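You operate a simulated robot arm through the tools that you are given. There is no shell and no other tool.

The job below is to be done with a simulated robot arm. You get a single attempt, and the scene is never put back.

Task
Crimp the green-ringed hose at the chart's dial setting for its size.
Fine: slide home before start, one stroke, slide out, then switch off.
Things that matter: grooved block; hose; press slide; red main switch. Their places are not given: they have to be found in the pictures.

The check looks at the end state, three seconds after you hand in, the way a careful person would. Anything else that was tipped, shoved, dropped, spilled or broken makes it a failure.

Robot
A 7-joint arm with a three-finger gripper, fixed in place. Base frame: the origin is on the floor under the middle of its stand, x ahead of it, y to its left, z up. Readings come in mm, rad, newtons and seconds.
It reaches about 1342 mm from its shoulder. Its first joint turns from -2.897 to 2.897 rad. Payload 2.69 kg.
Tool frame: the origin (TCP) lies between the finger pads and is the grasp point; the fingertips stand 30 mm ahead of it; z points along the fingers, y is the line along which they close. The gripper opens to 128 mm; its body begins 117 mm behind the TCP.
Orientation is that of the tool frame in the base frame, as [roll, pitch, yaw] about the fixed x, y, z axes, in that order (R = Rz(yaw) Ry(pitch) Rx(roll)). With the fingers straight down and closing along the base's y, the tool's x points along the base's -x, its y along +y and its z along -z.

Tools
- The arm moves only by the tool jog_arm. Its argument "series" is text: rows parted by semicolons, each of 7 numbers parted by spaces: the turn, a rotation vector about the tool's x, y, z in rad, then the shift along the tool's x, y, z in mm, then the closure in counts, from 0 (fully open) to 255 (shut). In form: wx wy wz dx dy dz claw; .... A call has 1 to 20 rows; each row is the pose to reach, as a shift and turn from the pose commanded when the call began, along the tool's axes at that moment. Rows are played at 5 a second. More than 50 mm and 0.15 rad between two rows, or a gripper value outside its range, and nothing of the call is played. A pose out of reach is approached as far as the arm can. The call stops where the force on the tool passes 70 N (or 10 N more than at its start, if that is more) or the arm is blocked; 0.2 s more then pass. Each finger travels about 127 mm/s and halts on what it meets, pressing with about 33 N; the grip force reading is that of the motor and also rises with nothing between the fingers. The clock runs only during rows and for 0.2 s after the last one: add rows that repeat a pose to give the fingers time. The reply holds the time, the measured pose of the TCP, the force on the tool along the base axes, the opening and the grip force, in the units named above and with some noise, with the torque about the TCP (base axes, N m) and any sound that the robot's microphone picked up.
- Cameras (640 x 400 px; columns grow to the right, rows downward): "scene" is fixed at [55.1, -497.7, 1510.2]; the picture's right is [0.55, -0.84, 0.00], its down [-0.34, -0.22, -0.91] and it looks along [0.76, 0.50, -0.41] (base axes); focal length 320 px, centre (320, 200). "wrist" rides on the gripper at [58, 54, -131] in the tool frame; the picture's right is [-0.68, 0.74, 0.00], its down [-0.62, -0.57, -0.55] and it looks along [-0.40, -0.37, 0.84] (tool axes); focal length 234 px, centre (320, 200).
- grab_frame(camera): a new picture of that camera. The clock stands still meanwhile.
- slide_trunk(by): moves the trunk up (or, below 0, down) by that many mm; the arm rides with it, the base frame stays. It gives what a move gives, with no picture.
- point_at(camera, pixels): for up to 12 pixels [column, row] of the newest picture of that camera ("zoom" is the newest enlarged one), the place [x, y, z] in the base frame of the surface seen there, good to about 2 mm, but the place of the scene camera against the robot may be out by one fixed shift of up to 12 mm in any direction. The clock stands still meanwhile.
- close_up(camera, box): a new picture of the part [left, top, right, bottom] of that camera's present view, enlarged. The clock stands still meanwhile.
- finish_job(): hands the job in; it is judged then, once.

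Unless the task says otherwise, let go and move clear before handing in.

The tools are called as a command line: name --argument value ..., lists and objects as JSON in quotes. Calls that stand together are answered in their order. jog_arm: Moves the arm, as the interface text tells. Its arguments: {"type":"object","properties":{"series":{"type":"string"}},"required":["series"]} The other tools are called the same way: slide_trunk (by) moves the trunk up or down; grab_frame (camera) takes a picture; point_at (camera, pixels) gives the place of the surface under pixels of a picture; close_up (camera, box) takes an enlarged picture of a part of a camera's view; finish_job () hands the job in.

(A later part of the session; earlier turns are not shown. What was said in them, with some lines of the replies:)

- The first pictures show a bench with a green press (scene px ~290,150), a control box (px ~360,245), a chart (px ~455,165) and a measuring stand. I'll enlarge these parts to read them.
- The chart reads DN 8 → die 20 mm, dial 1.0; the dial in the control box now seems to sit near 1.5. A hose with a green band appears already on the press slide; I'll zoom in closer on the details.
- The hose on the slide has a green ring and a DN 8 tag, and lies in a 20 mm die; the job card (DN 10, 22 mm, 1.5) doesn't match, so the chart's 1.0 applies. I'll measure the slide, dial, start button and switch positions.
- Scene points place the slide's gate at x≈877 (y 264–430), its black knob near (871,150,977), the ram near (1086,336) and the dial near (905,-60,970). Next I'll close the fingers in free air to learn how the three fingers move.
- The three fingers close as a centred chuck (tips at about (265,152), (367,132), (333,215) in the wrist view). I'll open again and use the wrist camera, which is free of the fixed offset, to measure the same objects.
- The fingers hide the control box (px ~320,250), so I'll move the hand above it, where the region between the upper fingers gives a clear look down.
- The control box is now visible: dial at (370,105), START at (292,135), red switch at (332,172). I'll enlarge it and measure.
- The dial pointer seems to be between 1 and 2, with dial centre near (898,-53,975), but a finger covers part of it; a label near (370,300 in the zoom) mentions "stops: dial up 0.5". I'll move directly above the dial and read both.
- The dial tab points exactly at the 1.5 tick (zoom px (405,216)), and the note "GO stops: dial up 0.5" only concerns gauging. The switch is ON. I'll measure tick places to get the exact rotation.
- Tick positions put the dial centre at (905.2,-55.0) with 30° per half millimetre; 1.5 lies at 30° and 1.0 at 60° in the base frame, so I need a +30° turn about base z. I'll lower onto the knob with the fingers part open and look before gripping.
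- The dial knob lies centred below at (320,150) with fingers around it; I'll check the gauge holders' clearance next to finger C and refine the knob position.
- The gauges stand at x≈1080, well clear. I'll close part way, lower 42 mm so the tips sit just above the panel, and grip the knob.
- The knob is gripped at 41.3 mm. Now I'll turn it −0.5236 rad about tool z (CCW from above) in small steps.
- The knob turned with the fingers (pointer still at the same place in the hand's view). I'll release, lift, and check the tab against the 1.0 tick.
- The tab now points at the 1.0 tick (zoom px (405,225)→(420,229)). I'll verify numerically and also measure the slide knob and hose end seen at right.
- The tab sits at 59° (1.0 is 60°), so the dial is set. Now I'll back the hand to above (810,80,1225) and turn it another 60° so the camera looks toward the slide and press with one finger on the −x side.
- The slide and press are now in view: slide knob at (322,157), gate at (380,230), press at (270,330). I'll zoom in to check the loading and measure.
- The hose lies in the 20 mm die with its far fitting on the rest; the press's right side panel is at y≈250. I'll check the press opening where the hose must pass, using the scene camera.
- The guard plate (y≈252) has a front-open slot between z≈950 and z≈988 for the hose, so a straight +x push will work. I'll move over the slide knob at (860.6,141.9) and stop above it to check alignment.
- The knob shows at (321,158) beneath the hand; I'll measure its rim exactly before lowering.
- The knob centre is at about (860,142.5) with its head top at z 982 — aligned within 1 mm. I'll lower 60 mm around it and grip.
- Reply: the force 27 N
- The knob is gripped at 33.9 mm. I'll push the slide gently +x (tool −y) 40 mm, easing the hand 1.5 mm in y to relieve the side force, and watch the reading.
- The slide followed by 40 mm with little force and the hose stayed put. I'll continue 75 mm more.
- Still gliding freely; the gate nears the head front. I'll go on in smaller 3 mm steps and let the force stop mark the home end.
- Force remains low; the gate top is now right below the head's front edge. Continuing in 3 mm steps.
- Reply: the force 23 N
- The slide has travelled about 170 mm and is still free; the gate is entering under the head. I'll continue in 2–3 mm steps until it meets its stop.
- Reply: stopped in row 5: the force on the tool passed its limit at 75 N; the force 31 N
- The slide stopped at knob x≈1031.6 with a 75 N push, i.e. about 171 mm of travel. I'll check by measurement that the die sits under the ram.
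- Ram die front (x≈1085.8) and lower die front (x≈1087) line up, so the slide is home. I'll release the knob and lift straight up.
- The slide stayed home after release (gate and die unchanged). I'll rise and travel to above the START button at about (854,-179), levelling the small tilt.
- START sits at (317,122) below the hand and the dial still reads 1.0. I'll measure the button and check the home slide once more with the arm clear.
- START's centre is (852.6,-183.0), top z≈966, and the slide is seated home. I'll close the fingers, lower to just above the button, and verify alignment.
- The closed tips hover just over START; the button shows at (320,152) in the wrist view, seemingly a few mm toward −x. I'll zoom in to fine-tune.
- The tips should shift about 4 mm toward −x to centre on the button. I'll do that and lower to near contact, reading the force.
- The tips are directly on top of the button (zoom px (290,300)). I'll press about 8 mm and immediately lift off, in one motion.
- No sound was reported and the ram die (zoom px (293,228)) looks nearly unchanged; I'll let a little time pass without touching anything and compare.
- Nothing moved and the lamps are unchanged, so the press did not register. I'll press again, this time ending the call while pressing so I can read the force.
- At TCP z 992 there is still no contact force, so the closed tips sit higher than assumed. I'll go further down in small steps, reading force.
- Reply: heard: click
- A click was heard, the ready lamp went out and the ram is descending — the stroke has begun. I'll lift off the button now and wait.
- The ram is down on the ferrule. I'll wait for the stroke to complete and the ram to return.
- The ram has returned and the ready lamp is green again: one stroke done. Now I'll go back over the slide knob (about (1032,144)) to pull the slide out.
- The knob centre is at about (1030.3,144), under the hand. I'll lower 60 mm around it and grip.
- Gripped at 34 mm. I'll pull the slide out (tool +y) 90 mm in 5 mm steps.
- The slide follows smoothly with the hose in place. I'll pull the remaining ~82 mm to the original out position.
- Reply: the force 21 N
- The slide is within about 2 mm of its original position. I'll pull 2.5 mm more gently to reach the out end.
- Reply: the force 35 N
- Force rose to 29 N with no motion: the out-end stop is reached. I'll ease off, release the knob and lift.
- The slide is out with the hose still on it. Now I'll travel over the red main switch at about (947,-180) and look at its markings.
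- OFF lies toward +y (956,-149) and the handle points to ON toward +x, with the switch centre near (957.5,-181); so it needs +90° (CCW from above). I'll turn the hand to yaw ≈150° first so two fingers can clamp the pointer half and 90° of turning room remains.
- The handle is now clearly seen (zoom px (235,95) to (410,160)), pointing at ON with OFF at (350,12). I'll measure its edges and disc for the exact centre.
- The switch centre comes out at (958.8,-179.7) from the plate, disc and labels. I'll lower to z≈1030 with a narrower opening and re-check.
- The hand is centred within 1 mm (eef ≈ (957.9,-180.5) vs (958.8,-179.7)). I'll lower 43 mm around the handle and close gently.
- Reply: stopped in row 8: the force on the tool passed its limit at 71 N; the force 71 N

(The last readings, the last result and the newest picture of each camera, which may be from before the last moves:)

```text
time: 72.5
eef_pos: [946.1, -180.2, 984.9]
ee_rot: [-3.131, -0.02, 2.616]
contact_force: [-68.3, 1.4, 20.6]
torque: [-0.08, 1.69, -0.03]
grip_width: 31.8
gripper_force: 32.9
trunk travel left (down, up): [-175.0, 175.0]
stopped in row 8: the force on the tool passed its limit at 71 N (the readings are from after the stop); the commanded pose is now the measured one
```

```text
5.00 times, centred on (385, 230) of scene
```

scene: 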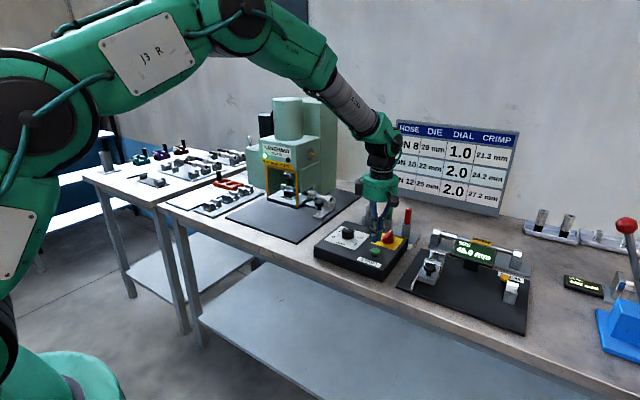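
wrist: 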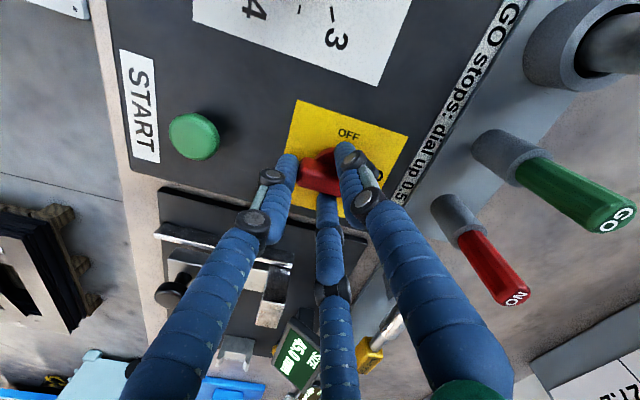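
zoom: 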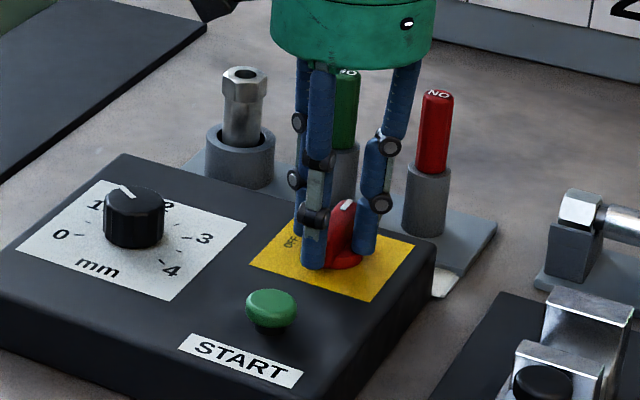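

Closing on the handle end pushed the hand 12 mm toward −x (68 N), since all three fingers close together. I'll open and lift, then use a better grip: one finger mid +y side, the other two on the −y side.

jog_arm --series "0 0 0 0 0 0 200; 0 0 0 0 0 0 150; 0 0 0 0 0 0 110; 0 0 0 0 0 0 100; 0 0 0 0 0 0 100; 0 0 0 0 0 -25 100; 0 0 0 0 0 -50 100; 0 0 0 0 0 -80 100; 0 0 0 0 0 -80 100"

grab_frame --camera "wrist"

close_up --camera "wrist" --box '[260, 80, 400, 200]'

close_up --camera "scene" --box '[240, 120, 430, 280]'

```text
time: 74.5
eef_pos: [955.2, -179.1, 1065.4]
ee_rot: [-3.136, -0.011, 2.616]
contact_force: [-0.2, -0.6, 0.3]
torque: [-0.01, -0.05, -0.01]
grip_width: 77.5
gripper_force: 0.1
trunk travel left (down, up): [-175.0, 175.0]
```

```text
taken
```

wrist: 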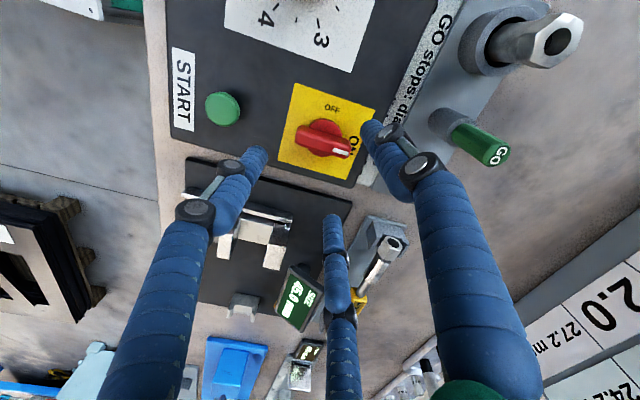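

```text
3.33 times, centred on (330, 140) of wrist
```

zoom: 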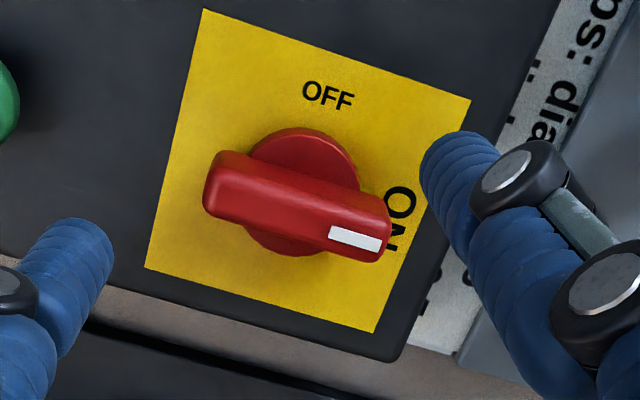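

```text
2.50 times, centred on (335, 200) of scene
```

zoom: 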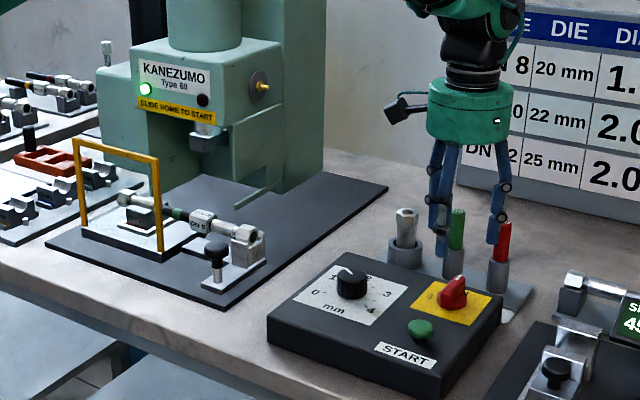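

The switch is unharmed and still ON. I'll turn the hand 30° (to yaw π), level it, and position at (958.8,-185.5), 6 mm to the −y side of the handle's centreline.

jog_arm --series "0 0 -0.131 -2 -1 0 100; -0.003 -0.005 -0.262 -4 -2.5 10 100; -0.004 -0.008 -0.393 -6.3 -3.7 20 100; -0.005 -0.011 -0.5236 -6.3 -3.7 35 100; -0.005 -0.011 -0.5236 -6.3 -3.7 35 100; -0.005 -0.011 -0.5236 -6.3 -3.7 35 100"

grab_frame --camera "wrist"

close_up --camera "wrist" --box '[260, 90, 380, 210]'

jog_arm --series "0 0 0 0 0 0 100"

jog_arm --series "0 0 0 0 0 0 100"

```text
time: 75.9
eef_pos: [957.9, -184.5, 1030.3]
ee_rot: [3.14, 0.002, -3.141]
contact_force: [0.0, 0.3, -0.3]
torque: [0.03, -0.03, 0.01]
grip_width: 77.7
gripper_force: 0.0
trunk travel left (down, up): [-175.0, 175.0]
```

```text
taken
```

wrist: 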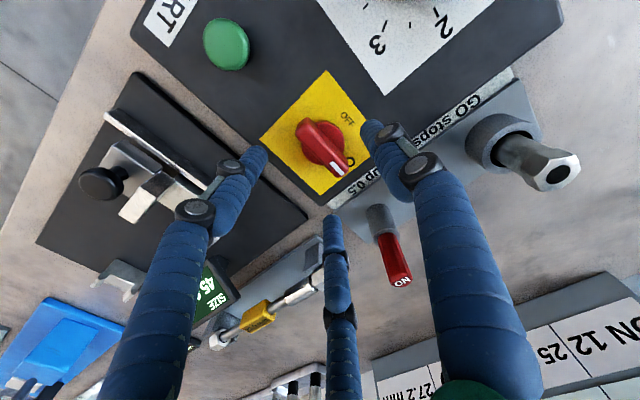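

```text
3.33 times, centred on (320, 150) of wrist
```

zoom: 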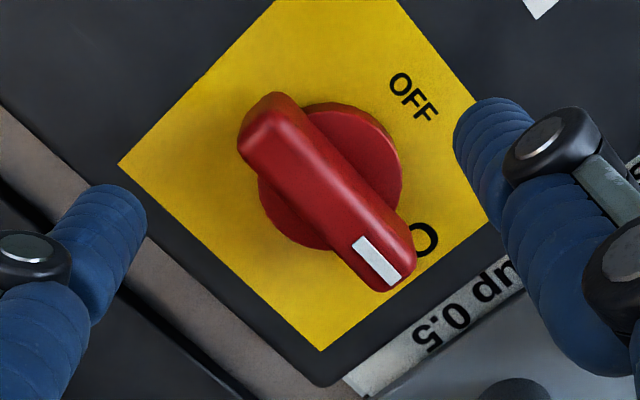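

```text
time: 76.3
eef_pos: [958.8, -184.5, 1029.6]
ee_rot: [3.14, -0.003, -3.141]
contact_force: [-0.5, -1.1, -0.4]
torque: [0.0, 0.0, 0.04]
grip_width: 77.9
gripper_force: 0.1
trunk travel left (down, up): [-175.0, 175.0]
```

```text
time: 76.7
eef_pos: [959.4, -185.3, 1030.0]
ee_rot: [3.138, 0.0, 3.14]
contact_force: [-0.2, 0.2, 0.7]
torque: [-0.03, -0.04, 0.0]
grip_width: 77.9
gripper_force: 0.1
trunk travel left (down, up): [-175.0, 175.0]
```

The hand is at about (958.7,-184.8). I'll measure the handle's edges once more from here before lowering.

point_at --camera "wrist" --pixels '[[302, 132], [336, 173], [318, 150], [313, 158], [325, 147], [320, 121], [335, 165]]'

close_up --camera "wrist" --box '[290, 110, 350, 185]'

point_at --camera "zoom" --pixels '[[225, 130], [300, 130], [260, 200], [330, 190], [330, 290], [410, 300], [220, 110], [390, 340], [310, 215], [280, 235]]'

```text
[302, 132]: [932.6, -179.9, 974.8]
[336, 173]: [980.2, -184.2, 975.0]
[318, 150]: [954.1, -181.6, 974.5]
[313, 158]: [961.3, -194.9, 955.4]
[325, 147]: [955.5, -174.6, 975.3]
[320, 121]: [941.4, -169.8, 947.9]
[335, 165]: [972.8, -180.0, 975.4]
```

```text
5.33 times, centred on (320, 148) of wrist
```

zoom: 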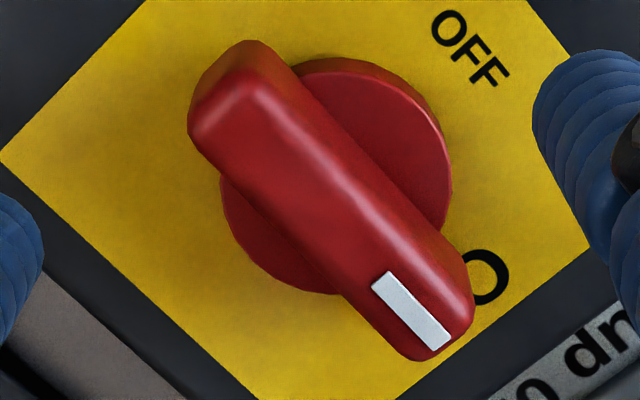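

```text
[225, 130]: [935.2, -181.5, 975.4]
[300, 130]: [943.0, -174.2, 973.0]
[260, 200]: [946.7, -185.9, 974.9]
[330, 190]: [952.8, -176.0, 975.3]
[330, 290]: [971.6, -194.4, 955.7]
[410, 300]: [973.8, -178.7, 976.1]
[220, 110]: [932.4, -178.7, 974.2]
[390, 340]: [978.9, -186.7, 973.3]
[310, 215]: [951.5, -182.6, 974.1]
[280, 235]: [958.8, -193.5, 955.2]
```

The handle's centreline is y≈−180, half-width ≈7, spanning x 930–986. I'll lower 43 mm and close gently, watching for force.

jog_arm --series "0 0 0 0 -0.8 20 100; 0 0 0 0 -0.8 40 100; 0 0 0 0 -0.8 43 100; 0 0 0 0 -0.8 43 130; 0 0 0 0 -0.8 43 160; 0 0 0 0 -0.8 43 180; 0 0 0 0 -0.8 43 195; 0 0 0 0 -0.8 43 195"

close_up --camera "wrist" --box '[250, 90, 390, 220]'

close_up --camera "scene" --box '[340, 190, 430, 270]'

```text
time: 78.5
eef_pos: [959.2, -187.0, 985.8]
ee_rot: [3.139, 0.0, 3.141]
contact_force: [-0.5, -0.5, -0.1]
torque: [-0.03, 0.02, 0.01]
grip_width: 29.9
gripper_force: 0.1
trunk travel left (down, up): [-175.0, 175.0]
```

```text
3.08 times, centred on (320, 155) of wrist
```

zoom: 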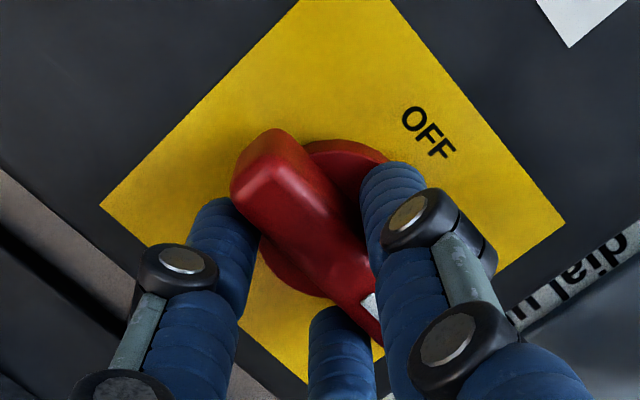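

```text
5.00 times, centred on (385, 230) of scene
```

zoom: 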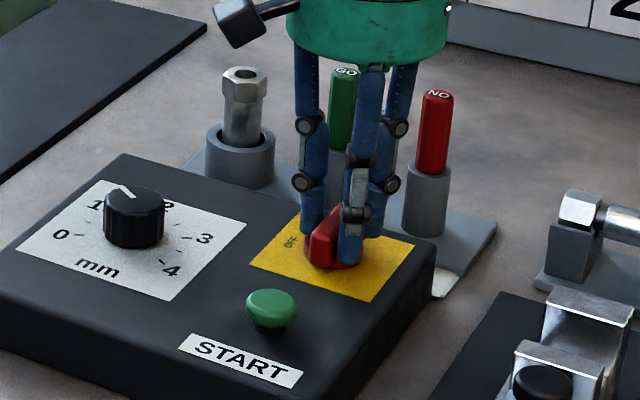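

The fingers straddle the handle neatly with no force at 29.9 mm. I'll close to grip.

jog_arm --series "0 0 0 0 0 0 205; 0 0 0 0 0 0 215; 0 0 0 0 0 0 230; 0 0 0 0 0 0 230"

close_up --camera "wrist" --box '[250, 90, 390, 220]'

```text
time: 79.5
eef_pos: [959.0, -186.0, 985.6]
ee_rot: [3.141, -0.002, 3.14]
contact_force: [0.3, 6.2, -0.4]
torque: [0.18, -0.03, 0.0]
grip_width: 25.5
gripper_force: 45.1
trunk travel left (down, up): [-175.0, 175.0]
```

```text
3.08 times, centred on (320, 155) of wrist
```

zoom: 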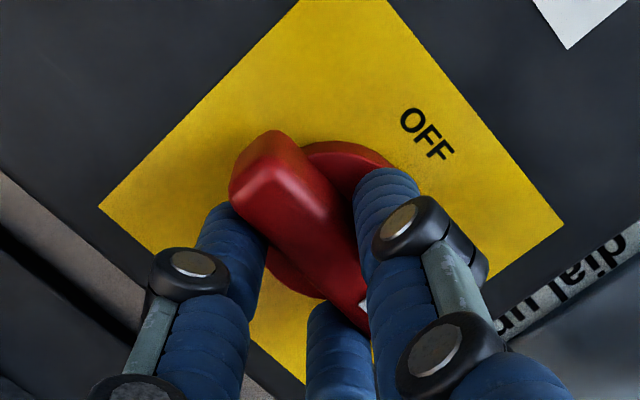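

Gripped at 25.5 mm with almost no net force. I'll now rotate the handle CCW about its pivot, first about 27°, checking load.

jog_arm --series "0 0 -0.12 -0.72 0.04 0 240; 0 0 -0.24 -1.43 0.17 0 240; 0 0 -0.36 -2.11 0.38 0 240; 0 0 -0.48 -2.77 0.68 0 240"

close_up --camera "scene" --box '[340, 190, 430, 270]'

```text
time: 80.5
eef_pos: [960.9, -185.6, 987.3]
ee_rot: [3.139, -0.001, -2.662]
contact_force: [-9.6, 10.3, 1.9]
torque: [0.1, 0.55, 0.05]
grip_width: 25.5
gripper_force: 45.1
trunk travel left (down, up): [-175.0, 175.0]
```

```text
5.00 times, centred on (385, 230) of scene
```

zoom: 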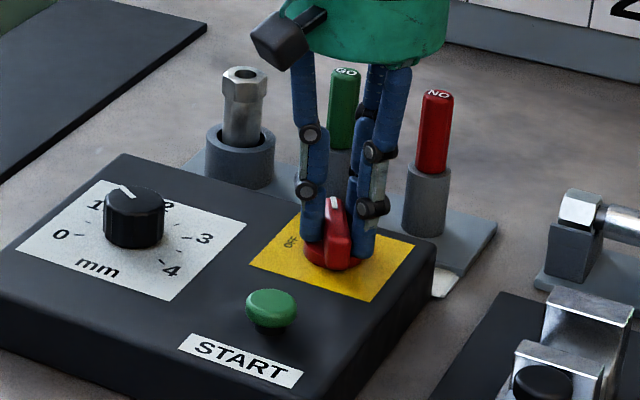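

The handle is turning with the fingers at low load. I'll complete the turn to 90°.

jog_arm --series "0 0 -0.12 -0.72 0.04 0 240; 0 0 -0.24 -1.43 0.17 0 240; 0 0 -0.36 -2.11 0.38 0 240; 0 0 -0.48 -2.77 0.68 0 240; 0 0 -0.6 -3.39 1.05 0 240; 0 0 -0.72 -3.96 1.49 0 240; 0 0 -0.84 -4.47 2.0 0 240; 0 0 -0.96 -4.91 2.56 0 240; 0 0 -1.0908 -5.32 3.23 0 240; 0 0 -1.0908 -5.32 3.23 0 240"

close_up --camera "scene" --box '[340, 190, 430, 270]'

close_up --camera "scene" --box '[240, 110, 350, 220]'

close_up --camera "wrist" --box '[250, 90, 390, 220]'

```text
time: 82.7
eef_pos: [962.9, -179.6, 986.6]
ee_rot: [3.14, 0.002, -1.573]
contact_force: [-37.1, 13.6, -1.0]
torque: [-0.07, 0.87, -0.09]
grip_width: 25.7
gripper_force: 44.7
trunk travel left (down, up): [-175.0, 175.0]
```

```text
5.00 times, centred on (385, 230) of scene
```

zoom: 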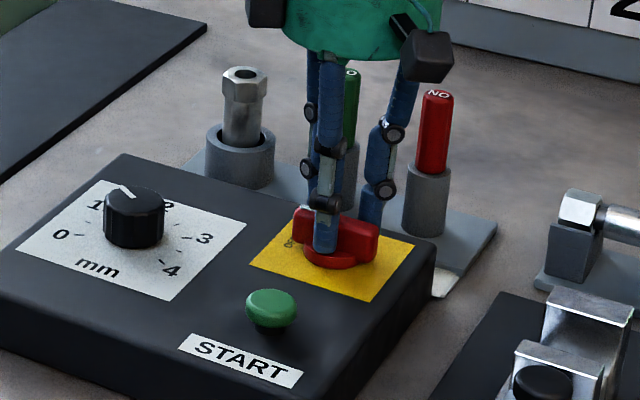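

```text
3.64 times, centred on (295, 165) of scene
```

zoom: 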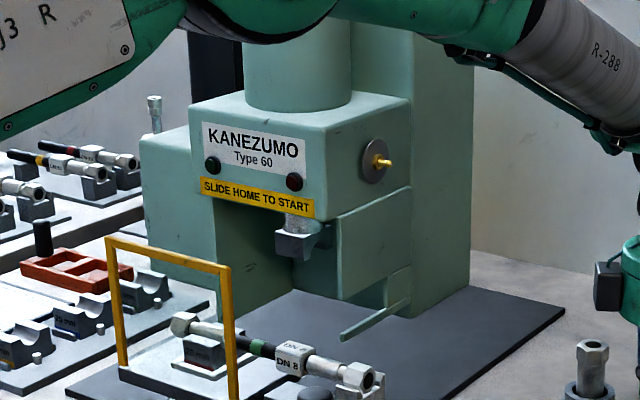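

```text
3.08 times, centred on (320, 155) of wrist
```

zoom: 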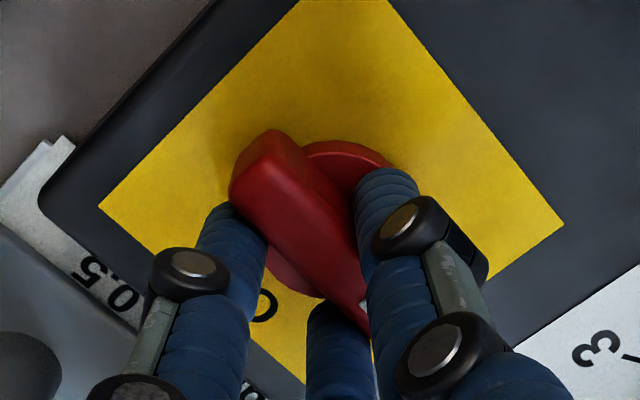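

The green lamp is now out and the handle points to OFF. I'll ease the 37 N side load, open, and lift clear.

jog_arm --series "0 0 0 0 1.5 0 240; 0 0 0 0 1.5 0 200; 0 0 0 0 1.5 0 170; 0 0 0 0 1.5 0 130; 0 0 0 0 1.5 0 110; 0 0 0 0 1.5 0 110; 0 0 0 0 1.5 -30 110; 0 0 0 0 1.5 -70 100; 0 0 0 0 1.5 -110 80; 0 0 0 0 1.5 -150 80; 0 0 0 0 1.5 -150 80"

grab_frame --camera "wrist"

close_up --camera "wrist" --box '[260, 50, 420, 210]'

grab_frame --camera "scene"

```text
time: 85.1
eef_pos: [963.8, -177.0, 1136.1]
ee_rot: [-3.142, 0.0, -1.573]
contact_force: [-0.3, -0.3, 0.5]
torque: [0.0, -0.04, -0.03]
grip_width: 87.9
gripper_force: 0.1
trunk travel left (down, up): [-175.0, 175.0]
```

```text
taken
```

wrist: 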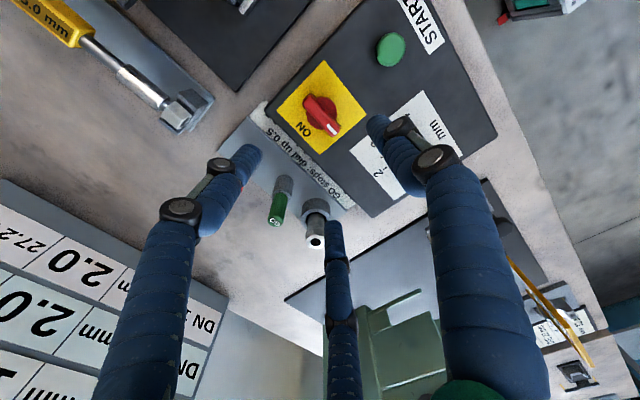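

```text
2.50 times, centred on (340, 130) of wrist
```

zoom: 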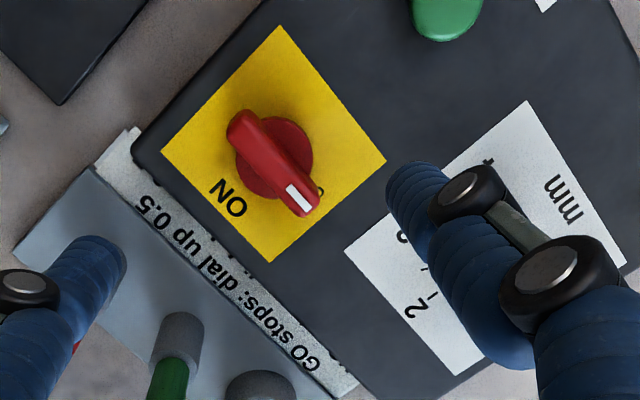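

```text
taken
```

scene: 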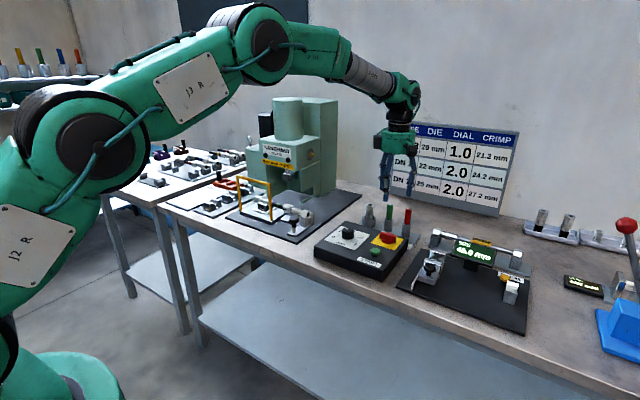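

The handle points at OFF, and the press lamps are dark. I'll retract the hand up and back, then take a final look at dial, slide and hose.

jog_arm --series "0 0 0 0 0 -45 80; 0 0 0 0 0 -90 60; 0 0 0 -20 40 -90 40; 0 0 0 -40 80 -90 40; 0 0 0 -60 120 -90 40; 0 0 0 -80 160 -90 40; 0 0 0 -80 200 -90 40; 0 0 0 -80 200 -90 40"

close_up --camera "scene" --box '[230, 110, 420, 280]'

close_up --camera "scene" --box '[245, 165, 325, 245]'

close_up --camera "scene" --box '[325, 210, 415, 275]'

```text
time: 86.9
eef_pos: [764.1, -99.7, 1225.8]
ee_rot: [3.14, 0.003, -1.569]
contact_force: [-0.3, -0.4, 0.2]
torque: [0.01, -0.04, 0.01]
grip_width: 107.8
gripper_force: 0.1
trunk travel left (down, up): [-175.0, 175.0]
```

```text
2.35 times, centred on (325, 195) of scene
```

zoom: 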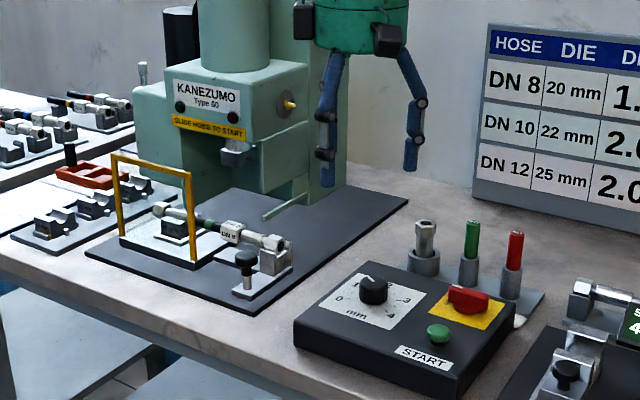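

```text
5.00 times, centred on (285, 205) of scene
```

zoom: 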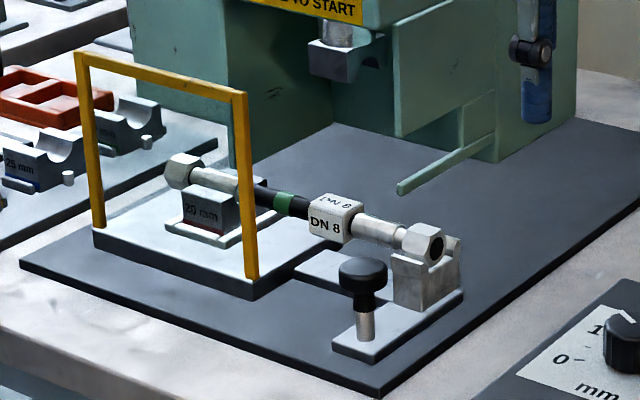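

```text
6.15 times, centred on (370, 242) of scene
```

zoom: 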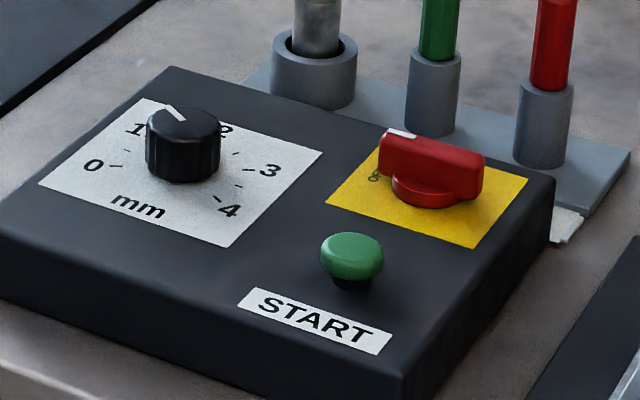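

Final pictures show the dial at 1.0, the switch at OFF with lamps dark, the slide fully out with the crimped green-ringed hose in its 20 mm die, and nothing else disturbed. The hand is clear, so I'll hand in.

finish_job

```text
The job is handed in.
```

The green-ringed hose (DN 8) has been crimped with one stroke at dial 1.0, the chart's setting for its size, and I've handed the job in. The check hasn't reported a result.

- **Set-up:** The hose was already on the slide in the 20 mm die the chart calls for. I turned the dial from 1.5 to 1.0. The job card on the bench is for DN 10, so I ignored it.
- **Stroke:** I pushed the slide in to its home stop, with the die lined up under the ram, before pressing START. My first press fell short of the button and did nothing. On the second try there was a click, the ram came down once and went back up.
- **Finish:** I pulled the slide out to its stop with the hose still in place. I then turned the red main switch to OFF, and the press lamp went dark.
- **Hard grip:** On the first attempt at the switch, my fingers closed against the end of its handle and pushed with about 70 N. I let go and took a different grip, and the switch then turned normally.

The last pictures show nothing else moved or knocked over. I didn't gauge the finished crimp.
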